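You operate a simulated robot arm through the tools that you are given. There is no shell and no other tool.

The job below is to be done with a simulated robot arm. You get a single attempt, and the scene is never put back.

Task
Fetch the swatch marked "R4" from the shelf under the long blue bench and stand it on top of the pad on the top of the long blue bench. Take the white spool from the top of the lab bench and put it on the low shelf of the roller stand. Turn the white knob to OUT. Put the steel pot marked "E5" from the top of the winder table on the floor of the lamp booth and the steel pot that says "E2" on the side table. Stack the 40 mm nozzle from the top of the winder table on top of the 25 mm nozzle. Put the yellow brush from the shelf of the wall frame on the top of the winder table and the brown brush on the roll shelf of the rack. Put the lamp marked "12 V" from the top of the green table on top of the cartridge there and the lamp that says "24 V" in the pl done. Take the rope on the packing table and put it away on the link ledge top. Take the weight with the largest size on its label from the packing table and put it on the shelf under the packing table. Do these in any order. Set down upright: swatch, spool, lamp.
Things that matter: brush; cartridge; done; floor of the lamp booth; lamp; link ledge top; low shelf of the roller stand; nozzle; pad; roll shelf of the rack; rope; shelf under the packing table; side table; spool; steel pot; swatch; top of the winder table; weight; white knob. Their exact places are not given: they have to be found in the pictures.

It is judged by the outcome, as a careful person would: the job done as asked, and still so three seconds after it is handed in. It fails if anything else is knocked over, pushed out of place, dropped, spilled or broken.

Robot
A 7-joint arm with a two-finger parallel gripper on a trunk, on a base that moves. Base frame: it is fixed to the floor where the robot stands at the start and does not move with it; the origin is under the middle of the robot, x ahead of it, y to its left, z up. Lengths are in mm, angles in rad, forces in N, time in s.
With the tool pointing down near the work surface it reaches from about 100 to 800 mm from the robot's upright axis, wherever it stands. Its first joint turns from -2.007 to 2.007 rad. Places, roughly: brush [0, -1500, 1000]; cartridge [-1000, 750, 750]; done (20x20 cm) [1820, 2320, 780]; floor of the lamp booth (18x29 cm) [-1460, 5260, 920]; lamp [-1000, 1000, 750]; link ledge top (19x34 cm) [-8880, 6160, 800]; low shelf of the roller stand [-1700, 7400, 400]; nozzle [-1750, 1250, 1000]; pad (10x7x4 cm) [-800, 4300, 800]; roll shelf of the rack [-3500, -1100, 1000]; rope (21x7x3 cm) [-5400, -900, 900]; shelf under the packing table [-4900, -900, 300]; side table [-6200, -100, 800]; spool [-1250, 4250, 1000]; steel pot [-1750, 1750, 750]; swatch [-750, 3500, 250]; top of the winder table [-1900, 1500, 800]; weight [-4750, -1000, 1000]; white knob [-1900, 1800, 900]. Payload 3.91 kg.
Tool frame: the origin (TCP) lies between the finger pads and is the grasp point; the fingertips stand 30 mm ahead of it; z points along the fingers, y is the line along which they close. Largest opening 110 mm; finger width 20, thickness 10; the body of the gripper, 48 by 112 mm, starts 55 mm behind the TCP.
Orientation is that of the tool frame in the base frame, as a unit quaternion [x, y, z, w]. With the fingers straight down and closing along the base's y, the tool's x points along the base's -x, its y along +y and its z along -z.

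Tools
- The arm moves only by the tool servo_tool. Its argument "increments" is text: rows parted by semicolons, each of 7 numbers parted by spaces: the opening, from 0 (shut) to 1 (fully open), then the shift along the tool's x, y, z in units of 200 mm (1.0 is 200 mm), then the turn, a rotation vector about the tool's x, y, z in units of 180 degrees (1.0 is 180 degrees). In form: jaw dx dy dz rx ry rz; .... A call has 1 to 20 rows; each row is the pose to reach, as a shift and turn from the pose commanded when the call began, along the tool's axes at that moment. A call with a number of a shift or a turn outside -1 to 1 is refused whole. Each row takes 0.2 s and may step no farther than 50 mm and 0.15 rad from the row before; otherwise, or with a gripper value out of range, the whole call is refused. Where a pose cannot be reached the arm comes as near as it can. A force on the tool above 40 N (or 10 N above the force at the start of the call, whichever is more), or a blocked arm, ends the call early, and 0.2 s more pass. Each finger travels about 153 mm/s and halts on what it meets, pressing with about 24 N; the grip force reading is that of the motor and also rises with nothing between the fingers. The clock runs only during rows and for 0.2 s after the last one: add rows that repeat a pose to give the fingers time. It gives the time, the measured TCP pose, the force on the tool (base axes), the opening and the grip force at its end, in the units of the frame above (readings bear some noise), with the torque about the TCP (base axes, N m) and any sound that the robot's microphone picked up.
- Cameras (640 x 400 px; columns grow to the right, rows downward): "scene" is now at [228.6, 207.2, 1232.8]; the picture's right is [0.00, -1.00, 0.00], its down [-0.62, -0.00, -0.78] and it looks along [0.78, 0.00, -0.62] (base axes); focal length 221 px, centre (320, 200). "wrist" rides on the gripper at [72, 17, -103] in the tool frame; the picture's right is [-0.23, 0.97, 0.00], its down [-0.76, -0.18, -0.62] and it looks along [-0.61, -0.14, 0.78] (tool axes); focal length 222 px, centre (320, 200).
- get_image(camera): a new picture of that camera. It takes no simulated time.
- slide_trunk(by): slides the trunk up (or, below 0, down) by that many mm; the arm and the scene camera ride with it, the base frame stays. It gives what a move gives, with no picture.
- roll_base(legs): drives the robot by 1 to 6 legs, each [ahead, left, turn to the left] in mm, mm and rad, along the robot's own axes; the way and the turn of a leg run together, so that a leg with both is an arc; at most 1500 mm and 3.142 rad a leg. The arm and the cameras ride along, it lands a little off, and it stops where it bumps. It gives what a move gives.
- turn_head(pan, tilt): turns the head with the scene camera to pan (to the left, within 1.396 rad either way) and tilt (down, from -0.506 to 1.204), counted from straight ahead of the robot. It gives what a move gives.
- point_at(camera, pixels): for up to 12 pixels [column, row] of the newest picture of that camera ("zoom" is the newest enlarged one), the place [x, y, z] in the base frame of the surface seen there, good to about 2 mm. It takes no simulated time.
- inspect(camera, box): a new picture of the part [left, top, right, bottom] of that camera's present view, enlarged. It takes no simulated time.
- finish_job(): hands the job in; it is judged then, once.

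Open the gripper and draw the arm clear of the work before you hand the job in, unless the task says otherwise.

The tools are called after "Emit:" by a JSON object that holds its "method" and its "body". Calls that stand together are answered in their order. servo_tool: Moves the arm, as the interface text tells. Its arguments: {"type":"object","properties":{"increments":{"type":"string"}},"required":["increments"]} The other tools are called the same way: slide_trunk (by) moves the trunk up or down; roll_base (legs) drives the base; turn_head (pan, tilt) turns the head that bears the scene camera; get_image (camera) takes a picture; point_at (camera, pixels) gives the place of the surface under pixels of a picture; inspect (camera, box) takes an enlarged picture of a part of a camera's view; finish_job () hands the job in.

At the start:

```text
clock: 0.0
tcp_pos: [555.5, 2.2, 513.8]
ee_rot: [0.001, 1.0, 0.0, 0.0]
force: [-0.1, 0.0, 0.0]
moment: [0.03, -0.01, -0.01]
gripper_width: 110.1
finger_force: 0.1
trunk travel left (down, up): [-575.0, 415.0]
robot x, y, heading: [2.4, -3.2, -0.001]
head pan, tilt (commanded): [0.005, 0.674]
```

scene: 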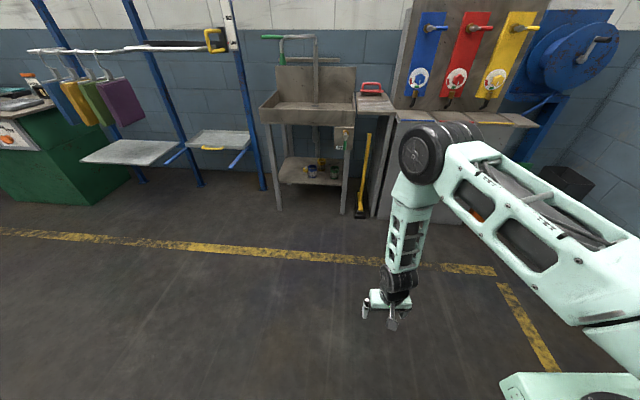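
wrist: 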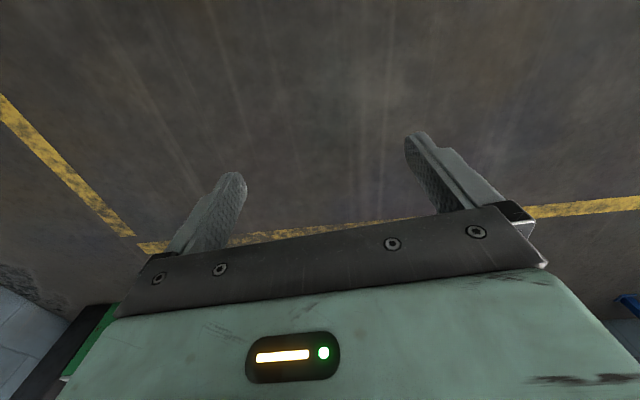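

I start by looking around: the scene picture shows the wall ahead with a rack, sink and reels. I turn the head to the left to survey the room.

Emit:
{"method": "turn_head", "body": {"pan": 1.39, "tilt": 0.3}}

Emit:
{"method": "get_image", "body": {"camera": "scene"}}

Emit:
{"method": "turn_head", "body": {"pan": -1.39, "tilt": 0.3}}

Emit:
{"method": "get_image", "body": {"camera": "scene"}}

```text
clock: 1.5
tcp_pos: [555.7, 2.0, 514.6]
ee_rot: [-0.001, 1.0, -0.001, -0.001]
force: [-0.2, 0.4, 0.1]
moment: [0.05, -0.01, -0.01]
gripper_width: 110.0
finger_force: 0.0
trunk travel left (down, up): [-575.0, 415.0]
robot x, y, heading: [-1.0, 0.3, -0.001]
head pan, tilt (commanded): [1.389, 0.3]
```

```text
taken
```

scene: 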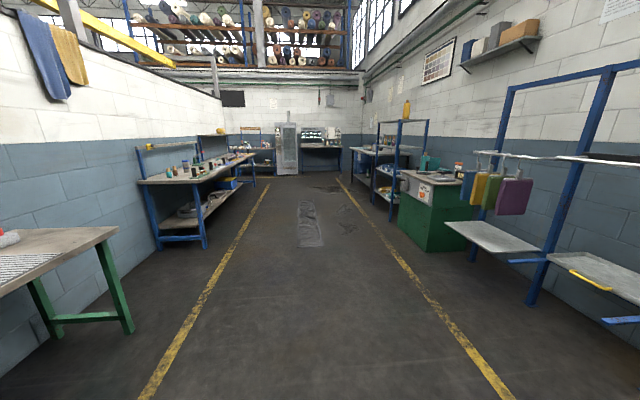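

```text
clock: 4.0
tcp_pos: [555.9, 0.9, 513.3]
ee_rot: [0.0, 1.0, -0.001, 0.0]
force: [0.5, -0.6, 0.8]
moment: [0.03, 0.02, 0.01]
gripper_width: 109.8
finger_force: 0.0
trunk travel left (down, up): [-575.0, 415.0]
robot x, y, heading: [2.8, -0.1, -0.002]
head pan, tilt (commanded): [-1.389, 0.3]
```

```text
taken
```

scene: 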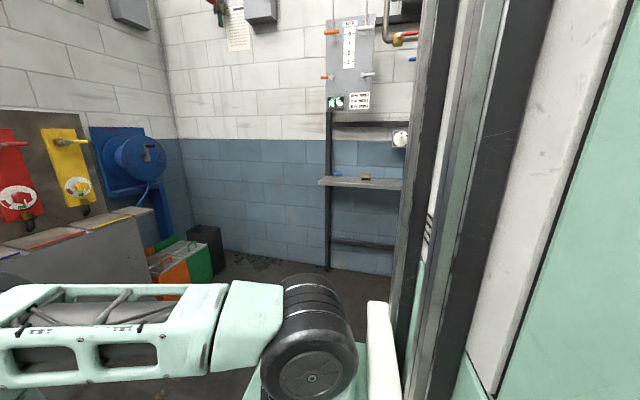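

The right-hand view shows a wall frame with a shelf near pixel (365,182) holding small items. I enlarge it.

Emit:
{"method": "inspect", "body": {"camera": "scene", "box": [300, 120, 420, 200]}}

Emit:
{"method": "point_at", "body": {"camera": "scene", "pixels": [[337, 176], [366, 178], [325, 183], [385, 186], [330, 265], [220, 250], [360, 130], [400, 140]]}}

```text
5.00 times, centred on (360, 160) of scene
```

zoom: 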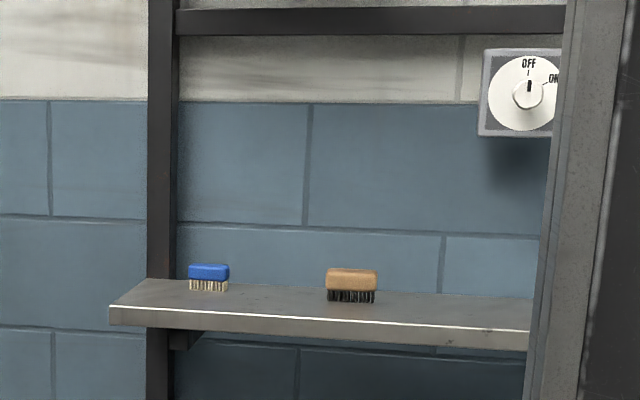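

```text
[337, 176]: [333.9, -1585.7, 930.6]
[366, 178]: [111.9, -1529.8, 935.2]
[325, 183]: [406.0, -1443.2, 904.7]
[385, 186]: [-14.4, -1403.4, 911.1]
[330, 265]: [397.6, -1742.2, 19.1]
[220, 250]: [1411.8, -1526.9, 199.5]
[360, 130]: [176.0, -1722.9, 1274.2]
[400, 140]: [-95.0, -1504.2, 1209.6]
```

A blue brush sits at about (334,-1586) and a brown one at (112,-1530); the rest of the shelf is hidden. I turn the base right to face the wall frame and look again.

Emit:
{"method": "roll_base", "body": {"legs": [[0, 0, -1.571]]}}

Emit:
{"method": "turn_head", "body": {"pan": 0.0, "tilt": 0.3}}

Emit:
{"method": "get_image", "body": {"camera": "scene"}}

Emit:
{"method": "turn_head", "body": {"pan": -1.39, "tilt": 0.2}}

Emit:
{"method": "get_image", "body": {"camera": "scene"}}

```text
clock: 8.2
tcp_pos: [3.2, -555.8, 513.8]
ee_rot: [0.706, 0.708, 0.0, 0.0]
force: [0.0, -0.9, 0.8]
moment: [0.0, 0.0, -0.02]
gripper_width: 109.9
finger_force: 0.0
trunk travel left (down, up): [-575.0, 415.0]
robot x, y, heading: [0.0, 2.6, -1.571]
head pan, tilt (commanded): [-1.389, 0.3]
```

```text
clock: 9.7
tcp_pos: [4.4, -555.4, 514.3]
ee_rot: [0.705, 0.709, 0.0, 0.0]
force: [-0.1, 0.1, 0.4]
moment: [0.0, -0.02, -0.01]
gripper_width: 109.9
finger_force: 0.1
trunk travel left (down, up): [-575.0, 415.0]
robot x, y, heading: [0.1, -4.2, -1.568]
head pan, tilt (commanded): [0.0, 0.3]
```

```text
taken
```

scene: 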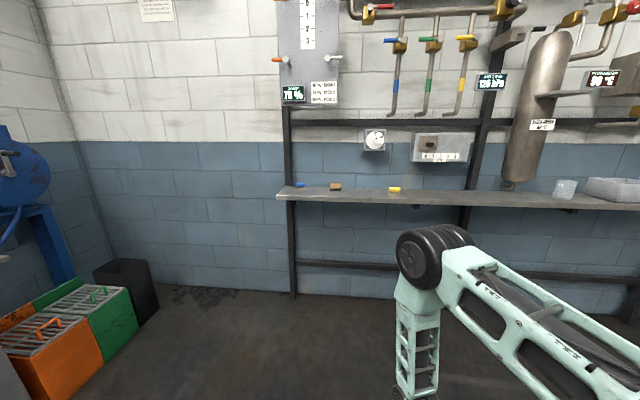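

```text
clock: 11.2
tcp_pos: [3.7, -556.5, 513.5]
ee_rot: [0.705, 0.709, 0.0, -0.001]
force: [-0.6, -0.1, -0.2]
moment: [0.0, 0.01, 0.01]
gripper_width: 109.8
finger_force: 0.1
trunk travel left (down, up): [-575.0, 415.0]
robot x, y, heading: [0.9, 4.0, -1.564]
head pan, tilt (commanded): [-1.389, 0.201]
```

```text
taken
```

scene: 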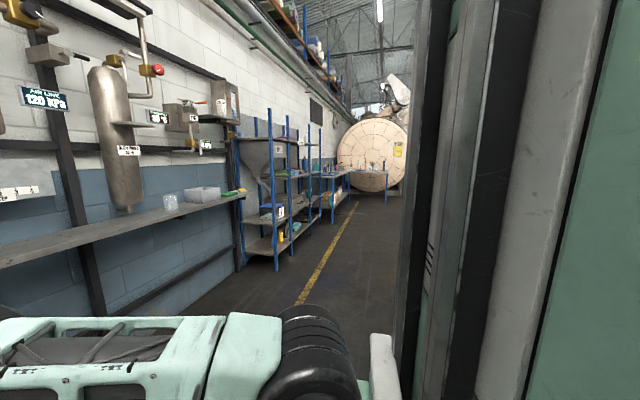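

The shelf holds a blue, brown and yellow brush (pixels (300,186), (335,187), (394,190) in the forward view). I look again straight ahead and measure them.

Emit:
{"method": "turn_head", "body": {"pan": 0.0, "tilt": 0.3}}

Emit:
{"method": "inspect", "body": {"camera": "scene", "box": [270, 110, 430, 210]}}

```text
clock: 12.8
tcp_pos: [5.2, -555.9, 514.1]
ee_rot: [0.706, 0.708, 0.0, 0.0]
force: [0.6, -0.5, 0.0]
moment: [0.01, -0.01, 0.04]
gripper_width: 109.8
finger_force: 0.1
trunk travel left (down, up): [-575.0, 415.0]
robot x, y, heading: [-3.5, -0.9, -1.565]
head pan, tilt (commanded): [0.0, 0.3]
```

```text
4.00 times, centred on (350, 160) of scene
```

zoom: 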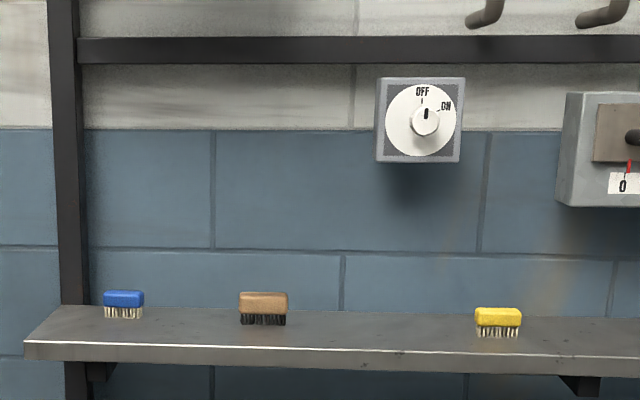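

Emit:
{"method": "point_at", "body": {"camera": "zoom", "pixels": [[478, 311], [518, 311], [498, 318], [498, 309], [480, 340], [264, 295], [241, 297], [286, 297], [264, 327], [420, 117], [425, 122], [498, 360]]}}

```text
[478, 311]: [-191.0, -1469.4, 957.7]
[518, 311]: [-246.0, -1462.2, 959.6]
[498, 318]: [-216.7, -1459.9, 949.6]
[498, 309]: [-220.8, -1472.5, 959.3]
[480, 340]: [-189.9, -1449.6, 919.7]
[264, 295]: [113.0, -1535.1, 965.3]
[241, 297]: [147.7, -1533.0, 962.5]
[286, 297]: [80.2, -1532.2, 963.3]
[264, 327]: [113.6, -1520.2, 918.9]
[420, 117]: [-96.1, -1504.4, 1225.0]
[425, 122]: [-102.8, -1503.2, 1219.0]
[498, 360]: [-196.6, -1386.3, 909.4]
```

Yellow brush is centred near (-218,-1465,940), shelf top at about 910. I raise the trunk and then lift and tilt the tool forward 45° before driving closer.

Emit:
{"method": "slide_trunk", "body": {"by": 400}}

Emit:
{"method": "servo_tool", "body": {"increments": "1 0 0 -0.2 0 -0.045 0; 1 0 0 -0.4 0 -0.09 0; 1 0 0 -0.6 0 -0.135 0; 1 0 0 -0.75 0 -0.18 0; 1 0 0 -0.75 0 -0.22 0; 1 0 0 -0.75 0 -0.25 0"}}

Emit:
{"method": "get_image", "body": {"camera": "scene"}}

Emit:
{"method": "get_image", "body": {"camera": "wrist"}}

```text
clock: 16.6
tcp_pos: [3.8, -555.9, 913.3]
ee_rot: [0.706, 0.708, 0.0, 0.0]
force: [-0.8, -0.5, 0.2]
moment: [0.0, -0.01, -0.04]
gripper_width: 109.8
finger_force: 0.1
trunk travel left (down, up): [-975.0, 15.0]
robot x, y, heading: [-0.8, -0.2, -1.566]
head pan, tilt (commanded): [0.0, 0.3]
```

```text
clock: 18.0
tcp_pos: [3.5, -555.4, 1064.8]
ee_rot: [0.652, 0.654, -0.271, 0.272]
force: [0.2, 0.1, 0.7]
moment: [-0.01, -0.02, 0.01]
gripper_width: 110.0
finger_force: 0.0
trunk travel left (down, up): [-975.0, 15.0]
robot x, y, heading: [0.3, -0.4, -1.567]
head pan, tilt (commanded): [0.0, 0.3]
```

```text
taken
```

scene: 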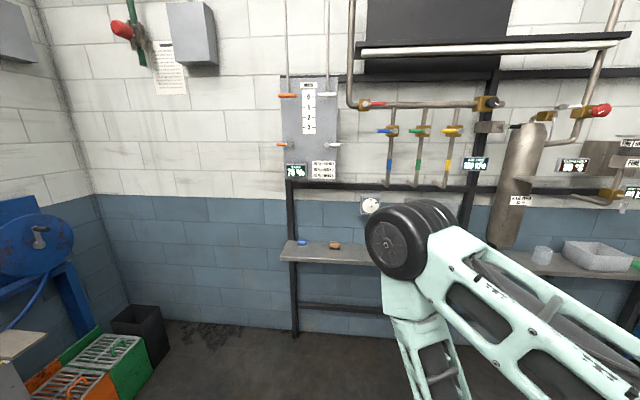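

```text
taken
```

wrist: 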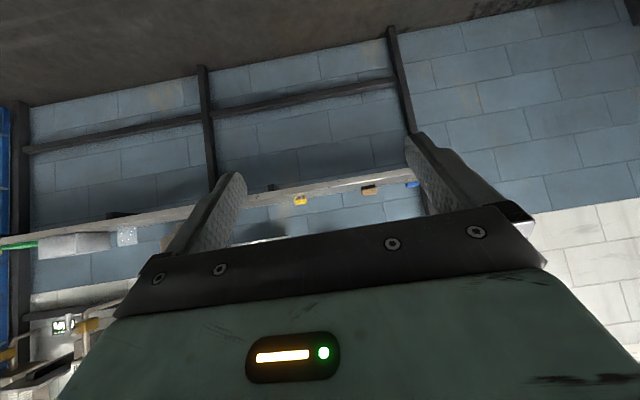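

The tool now tilts 45° toward the wall, with the yellow brush visible at wrist pixel (300,200). I drive 800 ahead and 218 right so the gripper sits in front of the yellow brush.

Emit:
{"method": "roll_base", "body": {"legs": [[0, -218, 0], [780, 0, 0]]}}

Emit:
{"method": "get_image", "body": {"camera": "wrist"}}

Emit:
{"method": "get_image", "body": {"camera": "scene"}}

```text
clock: 23.5
tcp_pos: [-207.5, -1343.4, 1063.4]
ee_rot: [0.651, 0.656, -0.269, 0.272]
force: [-0.2, 0.9, 1.0]
moment: [0.01, 0.01, 0.01]
gripper_width: 109.9
finger_force: 0.0
trunk travel left (down, up): [-975.0, 15.0]
robot x, y, heading: [-213.9, -788.7, -1.56]
head pan, tilt (commanded): [0.0, 0.3]
```

```text
taken
```

wrist: 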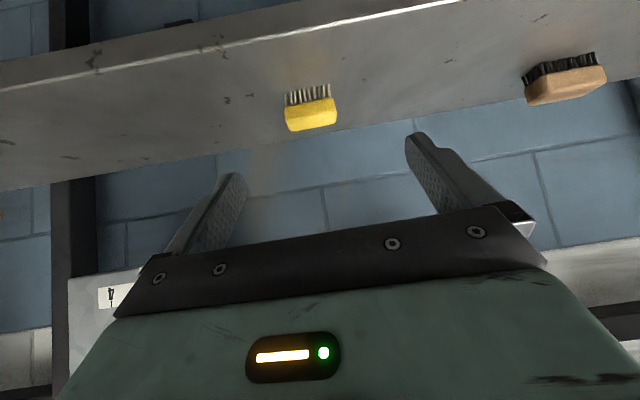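

```text
taken
```

scene: 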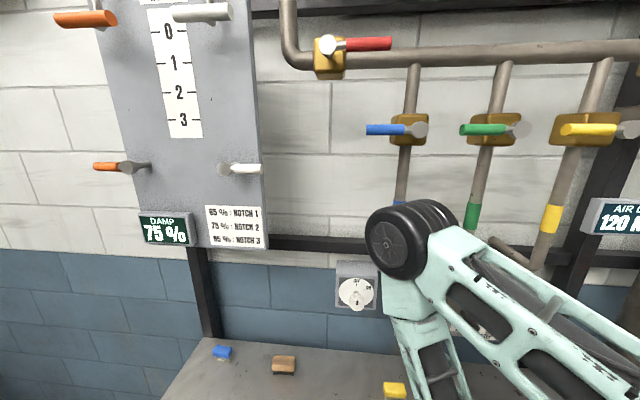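

The wrist view shows the yellow brush at (311,108) and brown at (565,80). I measure their corners.

Emit:
{"method": "point_at", "body": {"camera": "wrist", "pixels": [[288, 108], [334, 101], [311, 113], [295, 129], [333, 121], [313, 127], [288, 96], [530, 90], [603, 72], [565, 90], [562, 102], [250, 90]]}}

```text
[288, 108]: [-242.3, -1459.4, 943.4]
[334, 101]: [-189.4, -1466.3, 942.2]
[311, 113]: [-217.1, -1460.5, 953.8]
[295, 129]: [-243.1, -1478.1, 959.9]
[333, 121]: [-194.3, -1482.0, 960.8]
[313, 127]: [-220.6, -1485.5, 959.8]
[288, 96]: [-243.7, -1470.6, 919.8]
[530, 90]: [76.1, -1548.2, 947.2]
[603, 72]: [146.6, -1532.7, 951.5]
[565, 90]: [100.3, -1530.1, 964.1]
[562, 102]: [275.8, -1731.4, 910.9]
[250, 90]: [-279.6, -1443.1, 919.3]
```

Brush: x from -246 to -187, y from -1460 to -1490, top at 960, shelf top at 919, yawed about -7.5°. I approach to about 60 mm short with the yaw matched, then check.

Emit:
{"method": "servo_tool", "body": {"increments": "1 -0.02 -0.015 0.14 0.008 0 0.008; 1 -0.04 -0.03 0.28 0.016 0 0.016; 1 -0.06 -0.045 0.42 0.024 0 0.024; 1 -0.075 -0.055 0.55 0.029 0 0.029"}}

Emit:
{"method": "get_image", "body": {"camera": "wrist"}}

```text
clock: 24.5
tcp_pos: [-217.2, -1432.7, 998.1]
ee_rot: [0.692, 0.612, -0.287, 0.254]
force: [-0.1, 0.6, 0.1]
moment: [0.0, 0.01, 0.01]
gripper_width: 110.0
finger_force: 0.0
trunk travel left (down, up): [-975.0, 15.0]
robot x, y, heading: [-214.9, -787.2, -1.564]
head pan, tilt (commanded): [0.0, 0.3]
```

```text
taken
```

wrist: 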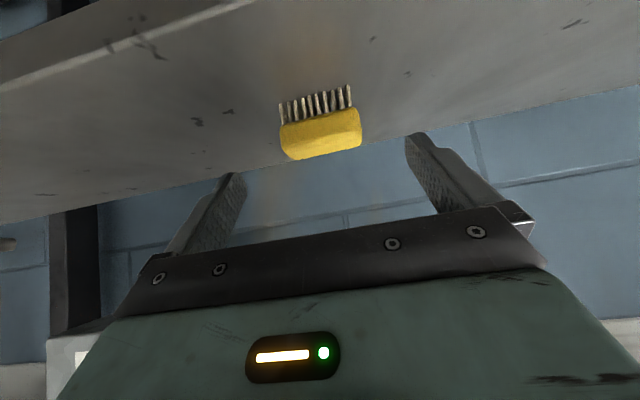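

Aligned; the brush at (320,130) lies between the fingers. I go in the last 61 mm and close.

Emit:
{"method": "servo_tool", "body": {"increments": "1 0.005 0.015 0.15 0 0 0; 1 0.011 0.022 0.3 0 0 0; 1 0.011 0.022 0.308 0 0 0; 0 0.011 0.022 0.308 0 0 0; 0 0.011 0.022 0.308 0 0 0; 0 0.011 0.022 0.308 0 0 0"}}

Emit:
{"method": "get_image", "body": {"camera": "wrist"}}

```text
clock: 25.9
tcp_pos: [-219.3, -1474.6, 953.1]
ee_rot: [0.692, 0.613, -0.286, 0.254]
force: [-0.8, -0.3, -0.1]
moment: [0.0, 0.0, -0.03]
gripper_width: 61.8
finger_force: 24.2
trunk travel left (down, up): [-975.0, 15.0]
robot x, y, heading: [-214.2, -791.1, -1.564]
head pan, tilt (commanded): [0.0, 0.3]
```

```text
taken
```

wrist: 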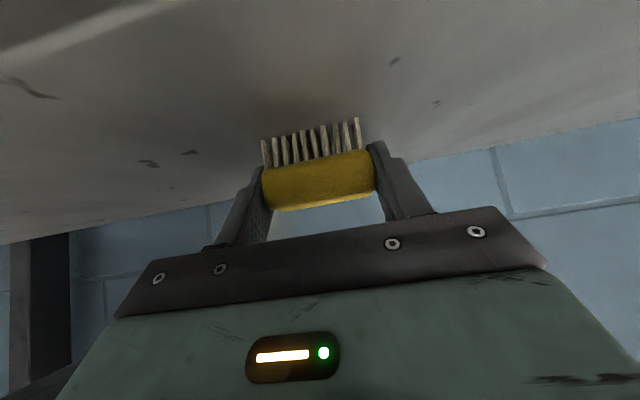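

The brush is gripped at 61.8 mm. I lift it straight up and then back the base away from the shelf.

Emit:
{"method": "servo_tool", "body": {"increments": "0 -0.1 0 -0.1 0 0 0; 0 -0.25 0 -0.25 0 0 0; 0 -0.4 0 -0.4 0 0 0"}}

Emit:
{"method": "roll_base", "body": {"legs": [[-790, 0, 0], [0, 0, -1.571]]}}

Emit:
{"method": "turn_head", "body": {"pan": 0.0, "tilt": 0.45}}

Emit:
{"method": "get_image", "body": {"camera": "scene"}}

Emit:
{"method": "turn_head", "body": {"pan": -1.2, "tilt": 0.45}}

Emit:
{"method": "get_image", "body": {"camera": "scene"}}

Emit:
{"method": "turn_head", "body": {"pan": 1.0, "tilt": 0.3}}

Emit:
{"method": "get_image", "body": {"camera": "scene"}}

```text
clock: 26.7
tcp_pos: [-218.6, -1472.5, 1064.3]
ee_rot: [0.692, 0.612, -0.287, 0.254]
force: [-0.1, -0.9, -0.4]
moment: [-0.02, -0.01, -0.01]
gripper_width: 0.0
finger_force: 24.5
trunk travel left (down, up): [-975.0, 15.0]
robot x, y, heading: [-216.0, -787.5, -1.563]
head pan, tilt (commanded): [0.0, 0.3]
```

```text
clock: 34.8
tcp_pos: [-903.7, 25.1, 1063.5]
ee_rot: [0.921, -0.067, -0.382, -0.027]
force: [-0.5, -0.2, -0.2]
moment: [0.02, 0.01, -0.01]
gripper_width: 0.2
finger_force: 23.6
trunk travel left (down, up): [-975.0, 15.0]
robot x, y, heading: [-221.0, 4.4, 3.119]
head pan, tilt (commanded): [0.0, 0.3]
```

```text
clock: 35.5
tcp_pos: [-904.0, 24.6, 1064.3]
ee_rot: [0.922, -0.068, -0.381, -0.028]
force: [0.6, 0.8, -0.8]
moment: [0.0, 0.02, -0.01]
gripper_width: 0.1
finger_force: 24.0
trunk travel left (down, up): [-975.0, 15.0]
robot x, y, heading: [-220.8, 6.0, 3.123]
head pan, tilt (commanded): [0.0, 0.45]
```

```text
taken
```

scene: 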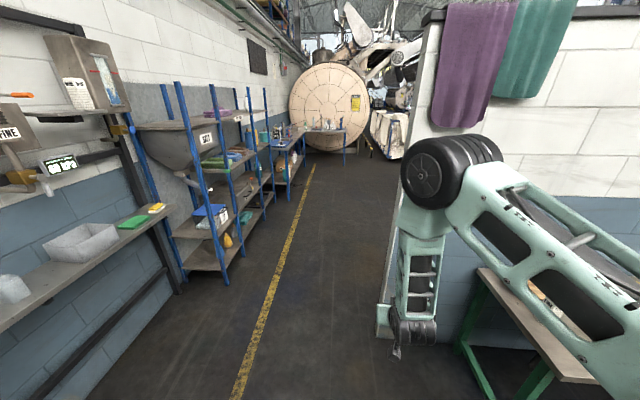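

```text
clock: 36.9
tcp_pos: [-904.3, 24.9, 1064.2]
ee_rot: [0.921, -0.067, -0.382, -0.028]
force: [-0.6, -0.1, -0.2]
moment: [0.01, -0.01, 0.0]
gripper_width: 0.0
finger_force: 24.2
trunk travel left (down, up): [-975.0, 15.0]
robot x, y, heading: [-218.6, 3.8, 3.124]
head pan, tilt (commanded): [-1.201, 0.45]
```

```text
taken
```

scene: 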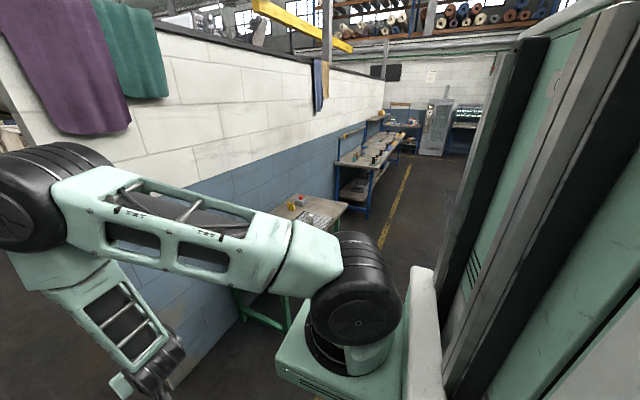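

```text
clock: 39.0
tcp_pos: [-904.1, 24.6, 1064.5]
ee_rot: [0.921, -0.068, -0.382, -0.028]
force: [-0.4, 0.3, 0.0]
moment: [0.0, 0.01, 0.01]
gripper_width: 0.2
finger_force: 24.4
trunk travel left (down, up): [-975.0, 15.0]
robot x, y, heading: [-219.7, 4.7, 3.121]
head pan, tilt (commanded): [1.0, 0.3]
```

```text
taken
```

scene: 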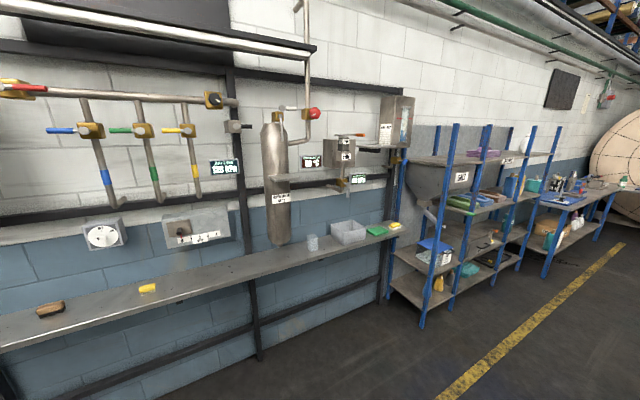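

The gripper width reads 0: the brush slipped out, and it still lies on the shelf at pixel (147,288). I enlarge to see how it rests.

Emit:
{"method": "inspect", "body": {"camera": "scene", "box": [20, 180, 260, 330]}}

Emit:
{"method": "inspect", "body": {"camera": "scene", "box": [380, 100, 640, 300]}}

```text
2.67 times, centred on (140, 255) of scene
```

zoom: 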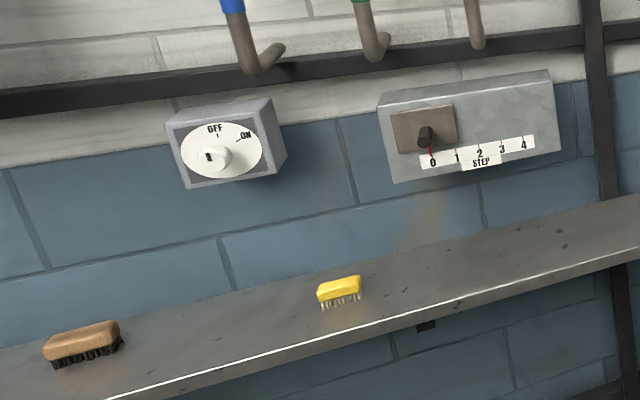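

```text
2.00 times, centred on (510, 200) of scene
```

zoom: 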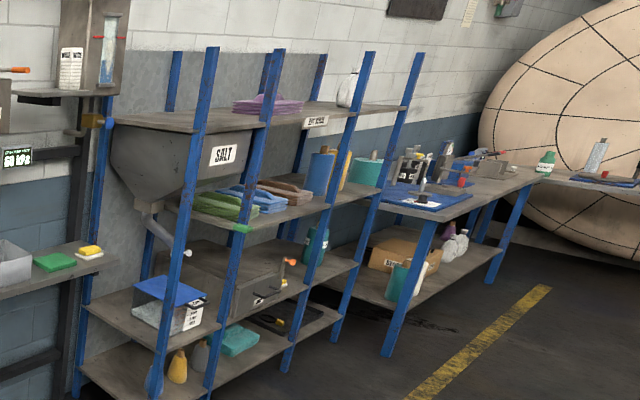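

The yellow brush still stands on its bristles at the same spot. I go back for another try, this time with a slow lift and a check.

Emit:
{"method": "roll_base", "body": {"legs": [[0, 0, 1.596], [750, 0, 0]]}}

Emit:
{"method": "servo_tool", "body": {"increments": "0.5 0 0 0 0 0 0; 1 0 0 0 0 0 0; 1 0 0 0 0 0 0"}}

Emit:
{"method": "get_image", "body": {"camera": "wrist"}}

```text
clock: 47.0
tcp_pos: [-216.1, -1436.7, 1064.5]
ee_rot: [0.69, 0.614, -0.286, 0.254]
force: [-0.1, -0.3, -0.8]
moment: [-0.02, 0.01, 0.02]
gripper_width: 0.2
finger_force: 24.0
trunk travel left (down, up): [-975.0, 15.0]
robot x, y, heading: [-215.9, -749.6, -1.561]
head pan, tilt (commanded): [1.0, 0.3]
```

```text
clock: 47.8
tcp_pos: [-217.5, -1435.3, 1065.0]
ee_rot: [0.691, 0.613, -0.287, 0.254]
force: [0.5, -0.2, 0.1]
moment: [0.01, 0.01, 0.01]
gripper_width: 109.9
finger_force: 0.0
trunk travel left (down, up): [-975.0, 15.0]
robot x, y, heading: [-214.6, -748.8, -1.56]
head pan, tilt (commanded): [1.0, 0.3]
```

```text
taken
```

wrist: 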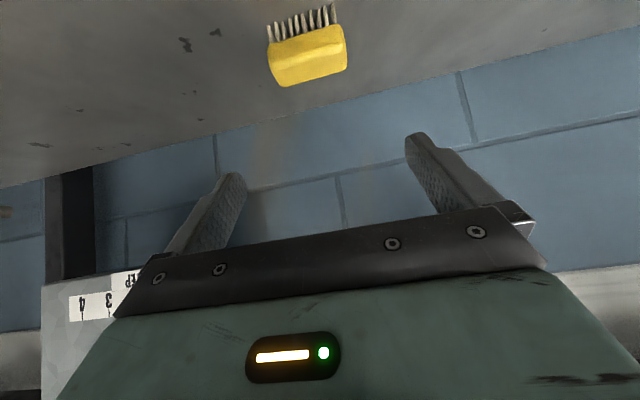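

Emit:
{"method": "inspect", "body": {"camera": "wrist", "box": [240, 0, 400, 100]}}

Emit:
{"method": "point_at", "body": {"camera": "wrist", "pixels": [[271, 52], [340, 36], [306, 48], [283, 83], [344, 66], [312, 75], [310, 60], [240, 60], [270, 40], [346, 45]]}}

```text
4.00 times, centred on (320, 50) of wrist
```

zoom: 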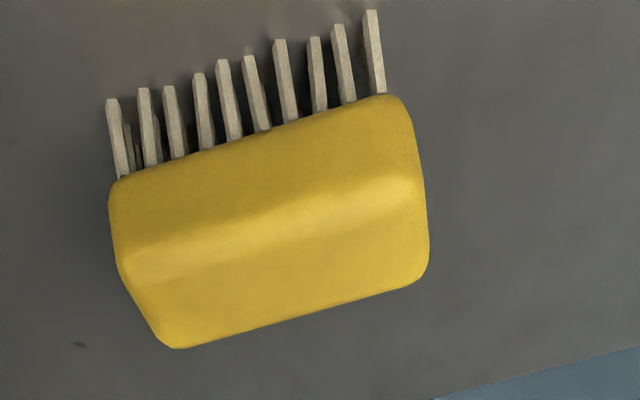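

```text
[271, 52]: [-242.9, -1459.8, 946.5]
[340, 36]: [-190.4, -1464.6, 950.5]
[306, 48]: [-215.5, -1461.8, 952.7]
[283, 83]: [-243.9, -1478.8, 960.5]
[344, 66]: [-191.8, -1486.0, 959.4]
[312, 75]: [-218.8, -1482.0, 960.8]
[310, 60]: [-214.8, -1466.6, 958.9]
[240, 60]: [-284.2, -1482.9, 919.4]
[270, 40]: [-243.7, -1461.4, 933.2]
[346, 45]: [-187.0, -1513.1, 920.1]
```

The brush is undamaged at the same place (x -245..-188, y -1460..-1490, top 960). I approach again along the tool axis, close, wait longer and then lift only a few mm slowly to test the grip.

Emit:
{"method": "servo_tool", "body": {"increments": "1 0.134 0.013 0 0 0 0; 1 0.268 0.026 0 0 0 0; 1 0.268 0.026 0.15 0 0 0; 1 0.268 0.026 0.3 0 0 0; 1 0.268 0.026 0.45 0 0 0; 1 0.268 0.026 0.539 0 0 0; 1 0.268 0.026 0.539 0 0 0; 0 0.268 0.026 0.539 0 0 0; 0 0.268 0.026 0.539 0 0 0; 0 0.268 0.026 0.539 0 0 0; 0 0.268 0.026 0.539 0 0 0"}}

Emit:
{"method": "servo_tool", "body": {"increments": "0 -0.01 0 -0.01 0 0 0; 0 -0.02 0 -0.02 0 0 0; 0 -0.03 0 -0.03 0 0 0; 0 -0.04 0 -0.04 0 0 0; 0 -0.05 0 -0.05 0 0 0; 0 -0.06 0 -0.06 0 0 0"}}

Emit:
{"method": "get_image", "body": {"camera": "wrist"}}

```text
clock: 50.2
tcp_pos: [-215.1, -1474.9, 950.4]
ee_rot: [0.691, 0.613, -0.287, 0.254]
force: [-0.2, -0.6, 0.8]
moment: [0.03, -0.01, -0.03]
gripper_width: 61.2
finger_force: 23.7
trunk travel left (down, up): [-975.0, 15.0]
robot x, y, heading: [-213.8, -749.4, -1.562]
head pan, tilt (commanded): [1.0, 0.3]
```

```text
clock: 51.6
tcp_pos: [-216.5, -1473.7, 967.2]
ee_rot: [0.69, 0.614, -0.286, 0.254]
force: [0.4, 0.0, -0.3]
moment: [-0.02, -0.02, 0.0]
gripper_width: 61.5
finger_force: 23.6
trunk travel left (down, up): [-975.0, 15.0]
robot x, y, heading: [-211.4, -750.0, -1.557]
head pan, tilt (commanded): [1.0, 0.3]
```

```text
taken
```

wrist: 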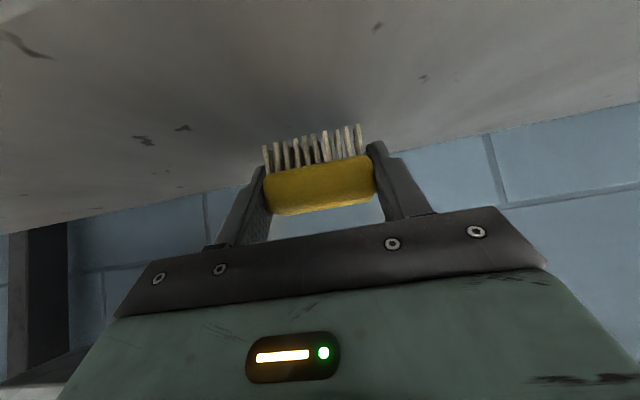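

The brush is still held (61.5 mm) and has risen with the gripper. I keep lifting slowly.

Emit:
{"method": "servo_tool", "body": {"increments": "0 -0.02 0 -0.02 0 0 0; 0 -0.05 0 -0.05 0 0 0; 0 -0.08 0 -0.08 0 0 0; 0 -0.11 0 -0.11 0 0 0; 0 -0.14 0 -0.14 0 0 0; 0 -0.17 0 -0.17 0 0 0; 0 -0.2 0 -0.2 0 0 0; 0 -0.23 0 -0.23 0 0 0; 0 -0.26 0 -0.26 0 0 0; 0 -0.29 0 -0.29 0 0 0"}}

Emit:
{"method": "get_image", "body": {"camera": "wrist"}}

```text
clock: 53.8
tcp_pos: [-216.6, -1474.3, 1049.4]
ee_rot: [0.691, 0.613, -0.287, 0.254]
force: [0.6, -0.6, -0.4]
moment: [-0.01, -0.02, -0.02]
gripper_width: 61.5
finger_force: 23.9
trunk travel left (down, up): [-975.0, 15.0]
robot x, y, heading: [-214.1, -749.0, -1.559]
head pan, tilt (commanded): [1.0, 0.3]
```

```text
taken
```

wrist: 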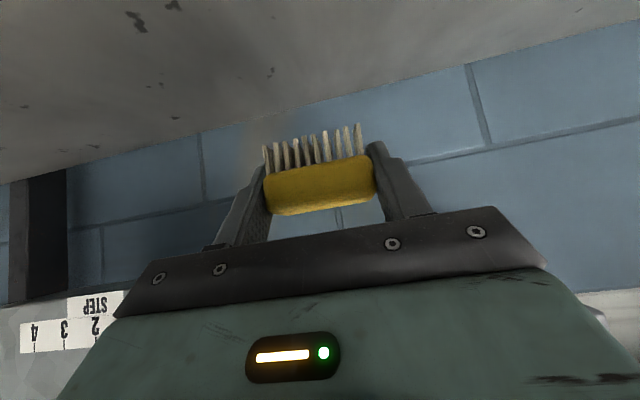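

The brush is held well. I back away from the shelf, turn to face -x and look at the way around the dividing wall.

Emit:
{"method": "roll_base", "body": {"legs": [[-700, 0, 0], [0, 0, -1.58]]}}

Emit:
{"method": "turn_head", "body": {"pan": 0.0, "tilt": 0.4}}

Emit:
{"method": "get_image", "body": {"camera": "scene"}}

Emit:
{"method": "get_image", "body": {"camera": "wrist"}}

```text
clock: 61.4
tcp_pos: [-947.0, -57.6, 1049.8]
ee_rot: [0.923, -0.05, -0.382, -0.021]
force: [0.4, 0.4, -0.5]
moment: [-0.04, -0.03, 0.01]
gripper_width: 61.5
finger_force: 24.4
trunk travel left (down, up): [-975.0, 15.0]
robot x, y, heading: [-223.8, -54.3, -3.125]
head pan, tilt (commanded): [1.0, 0.3]
```

```text
clock: 62.7
tcp_pos: [-945.7, -56.4, 1048.6]
ee_rot: [0.922, -0.05, -0.383, -0.02]
force: [-0.4, 0.4, -1.0]
moment: [-0.03, 0.0, 0.01]
gripper_width: 61.5
finger_force: 23.8
trunk travel left (down, up): [-975.0, 15.0]
robot x, y, heading: [-221.3, -51.9, -3.127]
head pan, tilt (commanded): [0.0, 0.4]
```

```text
taken
```

scene: 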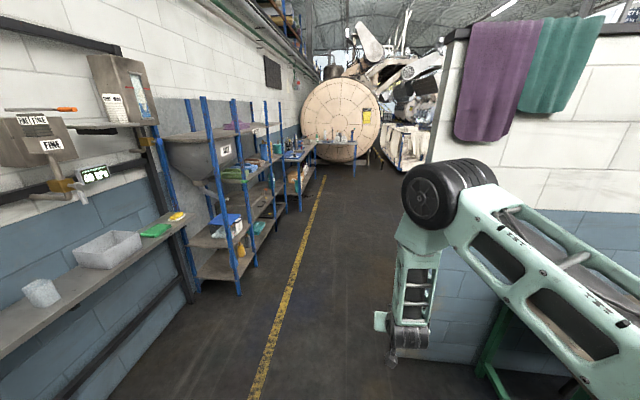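

```text
taken
```

wrist: 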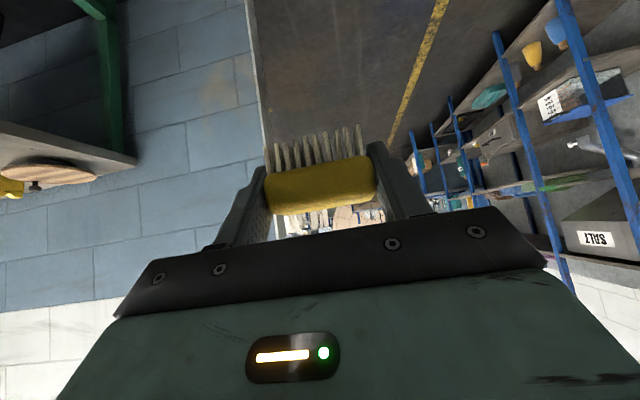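

Emit:
{"method": "point_at", "body": {"camera": "scene", "pixels": [[432, 160], [590, 200], [445, 300], [240, 290], [205, 275], [260, 380], [165, 200], [272, 220], [300, 205], [330, 185], [340, 110], [625, 100]]}}

Emit:
{"method": "point_at", "body": {"camera": "wrist", "pixels": [[255, 60], [230, 50], [60, 170], [130, 160], [10, 190], [265, 130]]}}

```text
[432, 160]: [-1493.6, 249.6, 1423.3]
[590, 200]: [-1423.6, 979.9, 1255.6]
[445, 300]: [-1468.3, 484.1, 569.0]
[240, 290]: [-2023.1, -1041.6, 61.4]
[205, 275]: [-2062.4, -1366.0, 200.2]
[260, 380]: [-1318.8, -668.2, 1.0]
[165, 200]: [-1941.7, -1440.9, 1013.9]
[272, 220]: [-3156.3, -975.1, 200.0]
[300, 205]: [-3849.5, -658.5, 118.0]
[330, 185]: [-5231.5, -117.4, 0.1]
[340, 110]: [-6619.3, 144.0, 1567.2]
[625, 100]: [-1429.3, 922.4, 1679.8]
```

```text
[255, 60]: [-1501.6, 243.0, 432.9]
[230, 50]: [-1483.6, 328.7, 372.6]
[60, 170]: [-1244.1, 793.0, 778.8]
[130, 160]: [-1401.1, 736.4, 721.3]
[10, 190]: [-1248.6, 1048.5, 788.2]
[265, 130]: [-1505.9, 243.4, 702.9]
```

The dividing wall's near corner is at about (-1495,245); the rack posts stand at y≈-1040. I drive through the gap along y≈-400 and look behind the wall.

Emit:
{"method": "roll_base", "body": {"legs": [[500, 330, 0], [1000, 0, 0]]}}

Emit:
{"method": "turn_head", "body": {"pan": -0.5, "tilt": 0.4}}

Emit:
{"method": "get_image", "body": {"camera": "scene"}}

Emit:
{"method": "turn_head", "body": {"pan": -1.35, "tilt": 0.4}}

Emit:
{"method": "get_image", "body": {"camera": "scene"}}

```text
clock: 70.8
tcp_pos: [-2442.5, -423.7, 1049.4]
ee_rot: [0.923, -0.047, -0.382, -0.019]
force: [0.4, 0.2, -0.4]
moment: [0.01, -0.01, -0.04]
gripper_width: 61.5
finger_force: 23.9
trunk travel left (down, up): [-975.0, 15.0]
robot x, y, heading: [-1717.8, -413.2, -3.111]
head pan, tilt (commanded): [0.0, 0.4]
```

```text
clock: 71.8
tcp_pos: [-2442.2, -423.6, 1049.6]
ee_rot: [0.922, -0.047, -0.383, -0.02]
force: [-0.1, -0.6, 0.1]
moment: [-0.01, 0.0, 0.02]
gripper_width: 61.3
finger_force: 24.0
trunk travel left (down, up): [-975.0, 15.0]
robot x, y, heading: [-1720.0, -413.4, -3.109]
head pan, tilt (commanded): [-0.499, 0.4]
```

```text
taken
```

scene: 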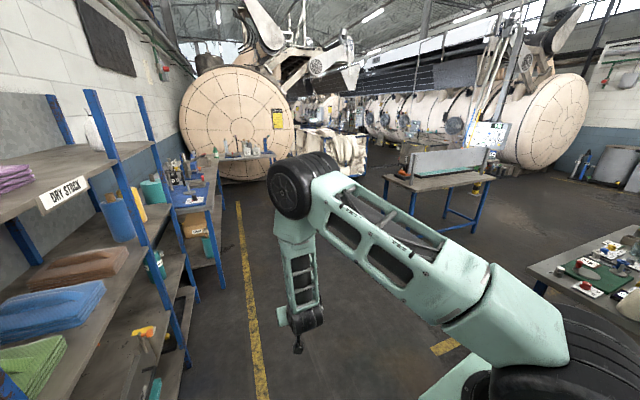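

```text
clock: 72.9
tcp_pos: [-2440.5, -422.4, 1049.3]
ee_rot: [0.923, -0.047, -0.383, -0.019]
force: [0.2, -0.4, -0.9]
moment: [0.01, 0.02, -0.02]
gripper_width: 61.6
finger_force: 23.8
trunk travel left (down, up): [-975.0, 15.0]
robot x, y, heading: [-1718.3, -411.1, -3.115]
head pan, tilt (commanded): [-1.349, 0.4]
```

```text
taken
```

scene: 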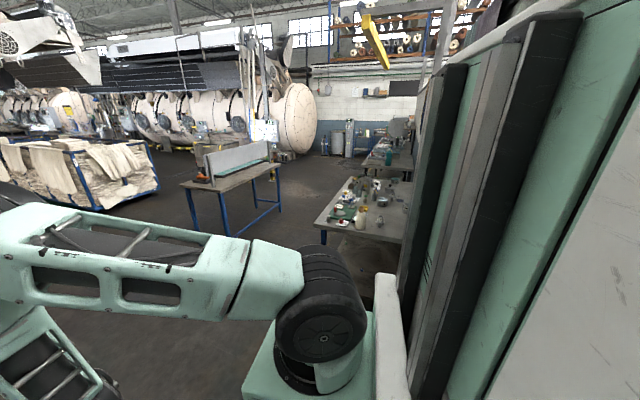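

The winder table is at pixel (370,205). I enlarge and measure its outline.

Emit:
{"method": "inspect", "body": {"camera": "scene", "box": [300, 140, 420, 250]}}

Emit:
{"method": "point_at", "body": {"camera": "scene", "pixels": [[318, 222], [352, 182], [400, 240], [405, 185], [325, 245], [200, 185], [280, 168], [230, 235], [375, 165], [400, 160], [240, 175]]}}

```text
3.64 times, centred on (360, 195) of scene
```

zoom: 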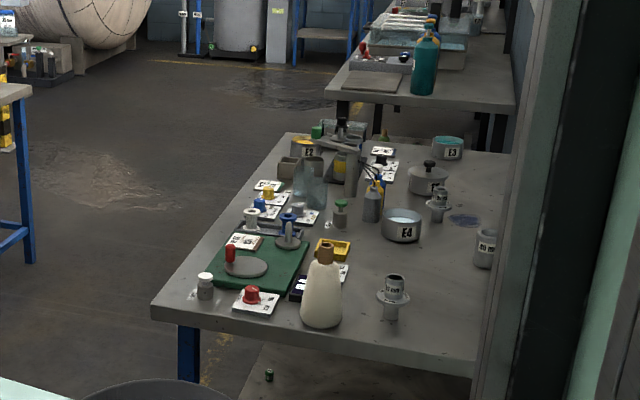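

```text
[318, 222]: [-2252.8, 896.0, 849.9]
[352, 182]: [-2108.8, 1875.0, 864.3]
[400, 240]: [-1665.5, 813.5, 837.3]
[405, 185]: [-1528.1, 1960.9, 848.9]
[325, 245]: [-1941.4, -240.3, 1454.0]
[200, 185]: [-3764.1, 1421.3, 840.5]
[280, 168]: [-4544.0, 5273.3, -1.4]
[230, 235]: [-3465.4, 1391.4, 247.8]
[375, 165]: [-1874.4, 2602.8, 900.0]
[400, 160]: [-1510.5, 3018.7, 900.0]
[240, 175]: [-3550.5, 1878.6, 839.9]
```

The winder table top is at z≈850 with near edge y≈815-900 and x from about -2250 to -1600. I move on to x≈-2000, turn to face the table (+y) and look at it.

Emit:
{"method": "roll_base", "body": {"legs": [[260, 0, 0], [0, 0, -1.6]]}}

Emit:
{"method": "turn_head", "body": {"pan": 0.0, "tilt": 0.5}}

Emit:
{"method": "get_image", "body": {"camera": "scene"}}

```text
clock: 78.7
tcp_pos: [-1966.8, 303.9, 1050.4]
ee_rot: [-0.608, 0.696, 0.252, 0.289]
force: [-0.5, 0.0, -0.4]
moment: [-0.01, -0.01, -0.02]
gripper_width: 61.5
finger_force: 23.7
trunk travel left (down, up): [-975.0, 15.0]
robot x, y, heading: [-1981.6, -422.6, 1.567]
head pan, tilt (commanded): [-1.349, 0.4]
```

```text
clock: 80.2
tcp_pos: [-1965.7, 303.6, 1049.0]
ee_rot: [-0.608, 0.695, 0.252, 0.288]
force: [-0.3, 0.2, -0.5]
moment: [-0.03, -0.01, 0.0]
gripper_width: 61.4
finger_force: 23.9
trunk travel left (down, up): [-975.0, 15.0]
robot x, y, heading: [-1979.9, -417.2, 1.565]
head pan, tilt (commanded): [0.0, 0.499]
```

```text
taken
```

scene: 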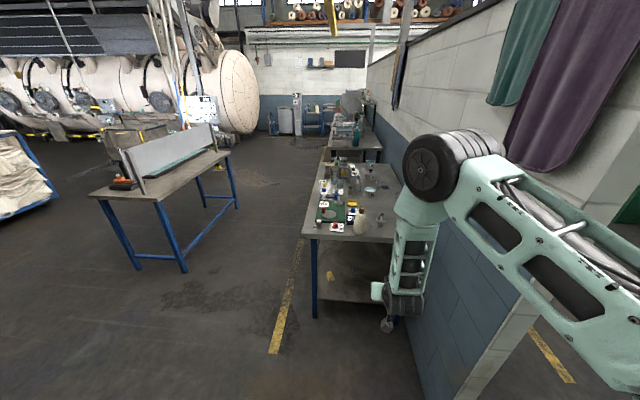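

I measure the wall and the free spots on the table before approaching.

Emit:
{"method": "point_at", "body": {"camera": "scene", "pixels": [[430, 390], [450, 300], [390, 120], [305, 232], [385, 240], [315, 318], [420, 150], [366, 100]]}}

Emit:
{"method": "inspect", "body": {"camera": "scene", "box": [295, 110, 405, 250]}}

```text
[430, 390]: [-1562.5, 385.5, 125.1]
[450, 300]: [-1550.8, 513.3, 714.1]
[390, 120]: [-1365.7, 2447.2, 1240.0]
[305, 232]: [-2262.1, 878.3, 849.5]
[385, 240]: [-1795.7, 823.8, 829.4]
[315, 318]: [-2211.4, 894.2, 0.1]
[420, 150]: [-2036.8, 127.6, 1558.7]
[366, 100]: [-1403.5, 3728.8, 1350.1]
```

```text
2.86 times, centred on (350, 180) of scene
```

zoom: 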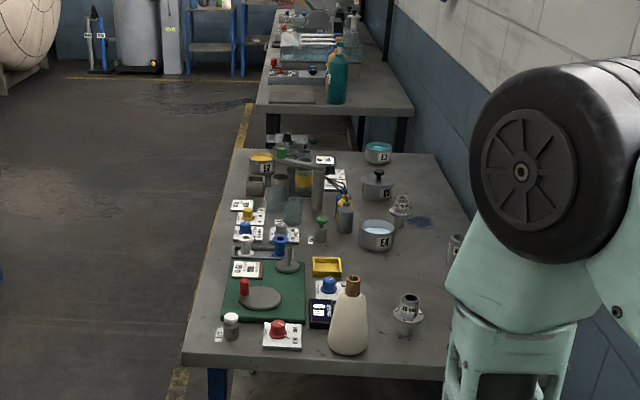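

The table leans about 6° from the base axes. I drive forward 400 with a small right turn to square up, and look down at the table.

Emit:
{"method": "roll_base", "body": {"legs": [[350, 0, -0.1]]}}

Emit:
{"method": "turn_head", "body": {"pan": 0.0, "tilt": 0.75}}

Emit:
{"method": "get_image", "body": {"camera": "scene"}}

Emit:
{"method": "get_image", "body": {"camera": "wrist"}}

```text
clock: 82.5
tcp_pos: [-1874.7, 650.1, 1050.1]
ee_rot: [-0.573, 0.725, 0.237, 0.3]
force: [-0.6, -0.3, 0.1]
moment: [0.07, -0.02, 0.03]
gripper_width: 61.3
finger_force: 24.1
trunk travel left (down, up): [-975.0, 15.0]
robot x, y, heading: [-1959.1, -66.8, 1.463]
head pan, tilt (commanded): [0.0, 0.499]
```

```text
clock: 83.3
tcp_pos: [-1874.8, 649.8, 1049.0]
ee_rot: [-0.573, 0.725, 0.238, 0.3]
force: [0.1, 0.1, -0.1]
moment: [-0.02, 0.01, -0.02]
gripper_width: 61.3
finger_force: 24.5
trunk travel left (down, up): [-975.0, 15.0]
robot x, y, heading: [-1957.6, -67.0, 1.462]
head pan, tilt (commanded): [0.0, 0.75]
```

```text
taken
```

scene: 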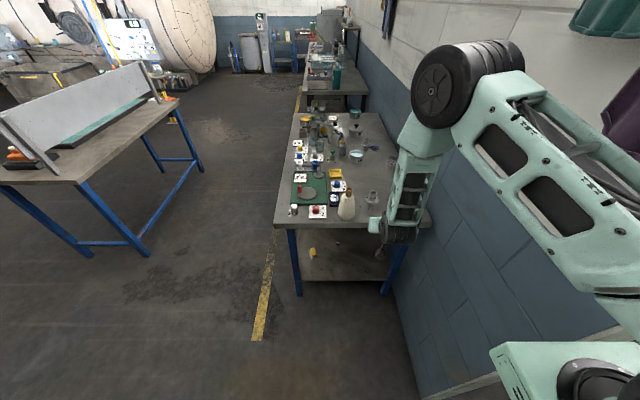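

```text
taken
```

wrist: 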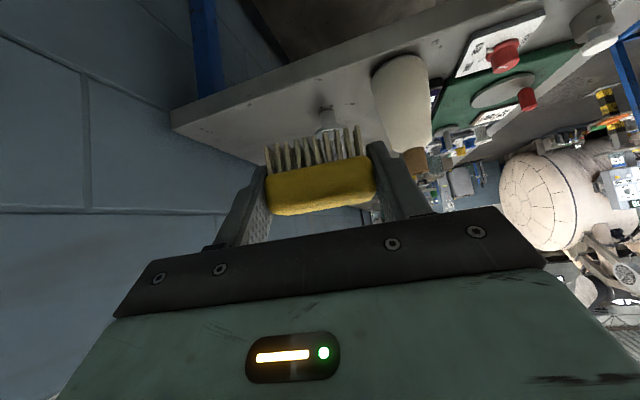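

I enlarge the table region to choose a free place for the yellow brush.

Emit:
{"method": "inspect", "body": {"camera": "scene", "box": [265, 130, 425, 230]}}

Emit:
{"method": "point_at", "body": {"camera": "scene", "pixels": [[372, 212], [355, 218], [360, 195], [385, 205], [395, 185], [420, 215], [277, 225], [380, 228], [372, 198], [347, 205]]}}

```text
4.00 times, centred on (345, 180) of scene
```

zoom: 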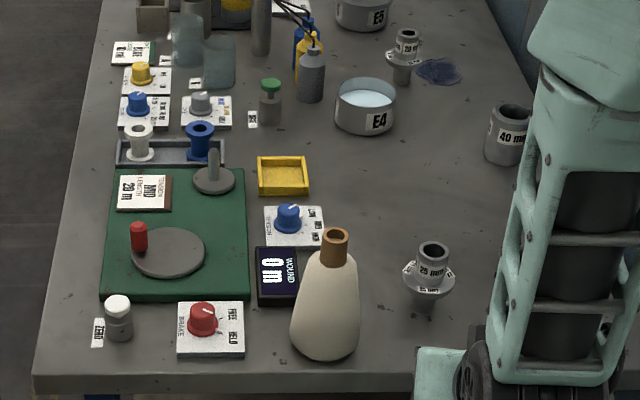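

```text
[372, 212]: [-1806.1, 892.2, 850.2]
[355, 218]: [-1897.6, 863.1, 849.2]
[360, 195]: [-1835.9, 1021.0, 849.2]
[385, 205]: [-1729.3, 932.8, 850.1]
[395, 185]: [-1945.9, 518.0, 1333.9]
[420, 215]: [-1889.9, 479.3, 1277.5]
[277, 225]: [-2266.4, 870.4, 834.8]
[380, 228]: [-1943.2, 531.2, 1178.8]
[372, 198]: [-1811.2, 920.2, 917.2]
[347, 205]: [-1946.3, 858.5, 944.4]
```

I measure candidate free spots and the items around them from the zoom.

Emit:
{"method": "point_at", "body": {"camera": "zoom", "pixels": [[380, 200], [440, 210], [400, 170], [420, 310], [433, 250], [365, 125], [508, 120], [505, 160], [408, 80], [283, 185], [330, 345], [460, 350]]}}

```text
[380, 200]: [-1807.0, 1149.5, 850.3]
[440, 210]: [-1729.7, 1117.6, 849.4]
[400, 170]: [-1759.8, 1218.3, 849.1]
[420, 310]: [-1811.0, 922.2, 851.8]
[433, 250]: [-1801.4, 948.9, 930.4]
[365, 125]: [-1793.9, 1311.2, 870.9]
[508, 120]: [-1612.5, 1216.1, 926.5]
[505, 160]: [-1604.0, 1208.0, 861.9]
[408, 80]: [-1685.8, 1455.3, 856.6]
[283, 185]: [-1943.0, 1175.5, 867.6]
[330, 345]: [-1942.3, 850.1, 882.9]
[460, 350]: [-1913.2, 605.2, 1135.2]
```

I'll set the brush at about (-1770,1130). I check the bottle's top height before passing over it.

Emit:
{"method": "point_at", "body": {"camera": "zoom", "pixels": [[335, 233], [335, 245], [355, 300], [410, 35], [360, 20]]}}

Emit:
{"method": "roll_base", "body": {"legs": [[0, -90, 0]]}}

```text
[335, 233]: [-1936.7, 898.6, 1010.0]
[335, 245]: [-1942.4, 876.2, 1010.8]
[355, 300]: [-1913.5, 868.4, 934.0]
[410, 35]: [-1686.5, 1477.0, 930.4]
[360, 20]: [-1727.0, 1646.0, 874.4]
```

```text
clock: 84.4
tcp_pos: [-1785.8, 640.1, 1049.4]
ee_rot: [-0.572, 0.725, 0.237, 0.301]
force: [0.3, 0.2, -0.6]
moment: [0.0, -0.03, -0.03]
gripper_width: 61.5
finger_force: 24.2
trunk travel left (down, up): [-975.0, 15.0]
robot x, y, heading: [-1871.1, -79.6, 1.467]
head pan, tilt (commanded): [0.0, 0.75]
```

Bottle top is at 1010, so I lift the brush a further 70 mm, then drive forward keeping clear of the wall.

Emit:
{"method": "servo_tool", "body": {"increments": "0 -0.05 0 -0.05 0 0 0; 0 -0.1 0 -0.1 0 0 0; 0 -0.15 0 -0.15 0 0 0; 0 -0.2 0 -0.2 0 0 0; 0 -0.25 0 -0.25 0 0 0"}}

Emit:
{"method": "roll_base", "body": {"legs": [[400, 90, 0]]}}

Emit:
{"method": "get_image", "body": {"camera": "scene"}}

Emit:
{"method": "get_image", "body": {"camera": "wrist"}}

```text
clock: 85.6
tcp_pos: [-1785.6, 641.6, 1121.0]
ee_rot: [-0.572, 0.725, 0.236, 0.301]
force: [1.1, -0.2, -0.8]
moment: [0.0, 0.0, -0.03]
gripper_width: 61.1
finger_force: 24.2
trunk travel left (down, up): [-975.0, 15.0]
robot x, y, heading: [-1869.3, -78.4, 1.467]
head pan, tilt (commanded): [0.0, 0.75]
```

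```text
clock: 86.7
tcp_pos: [-1782.4, 682.5, 1120.9]
ee_rot: [-0.567, 0.729, 0.234, 0.303]
force: [-0.5, 0.2, -0.2]
moment: [-0.05, 0.01, 0.0]
gripper_width: 61.4
finger_force: 24.3
trunk travel left (down, up): [-975.0, 15.0]
robot x, y, heading: [-1881.4, -36.5, 1.45]
head pan, tilt (commanded): [0.0, 0.75]
stopped in leg 1: the robot was blocked; the commanded pose is now the measured one
```

```text
taken
```

scene: 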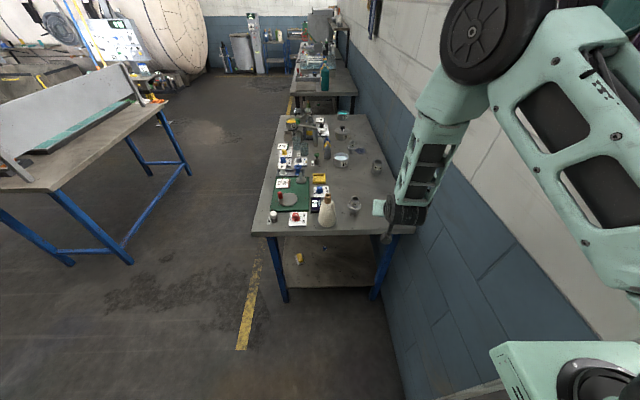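

```text
taken
```

wrist: 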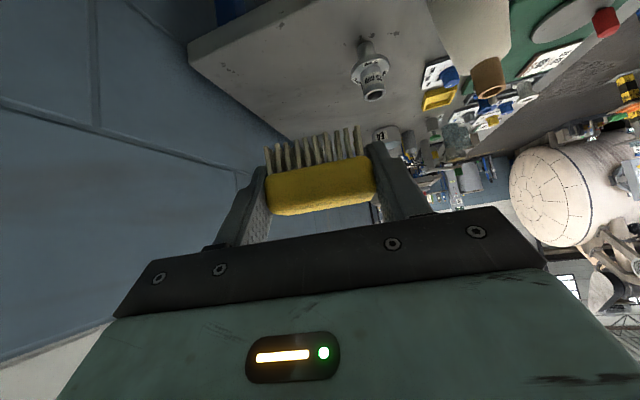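

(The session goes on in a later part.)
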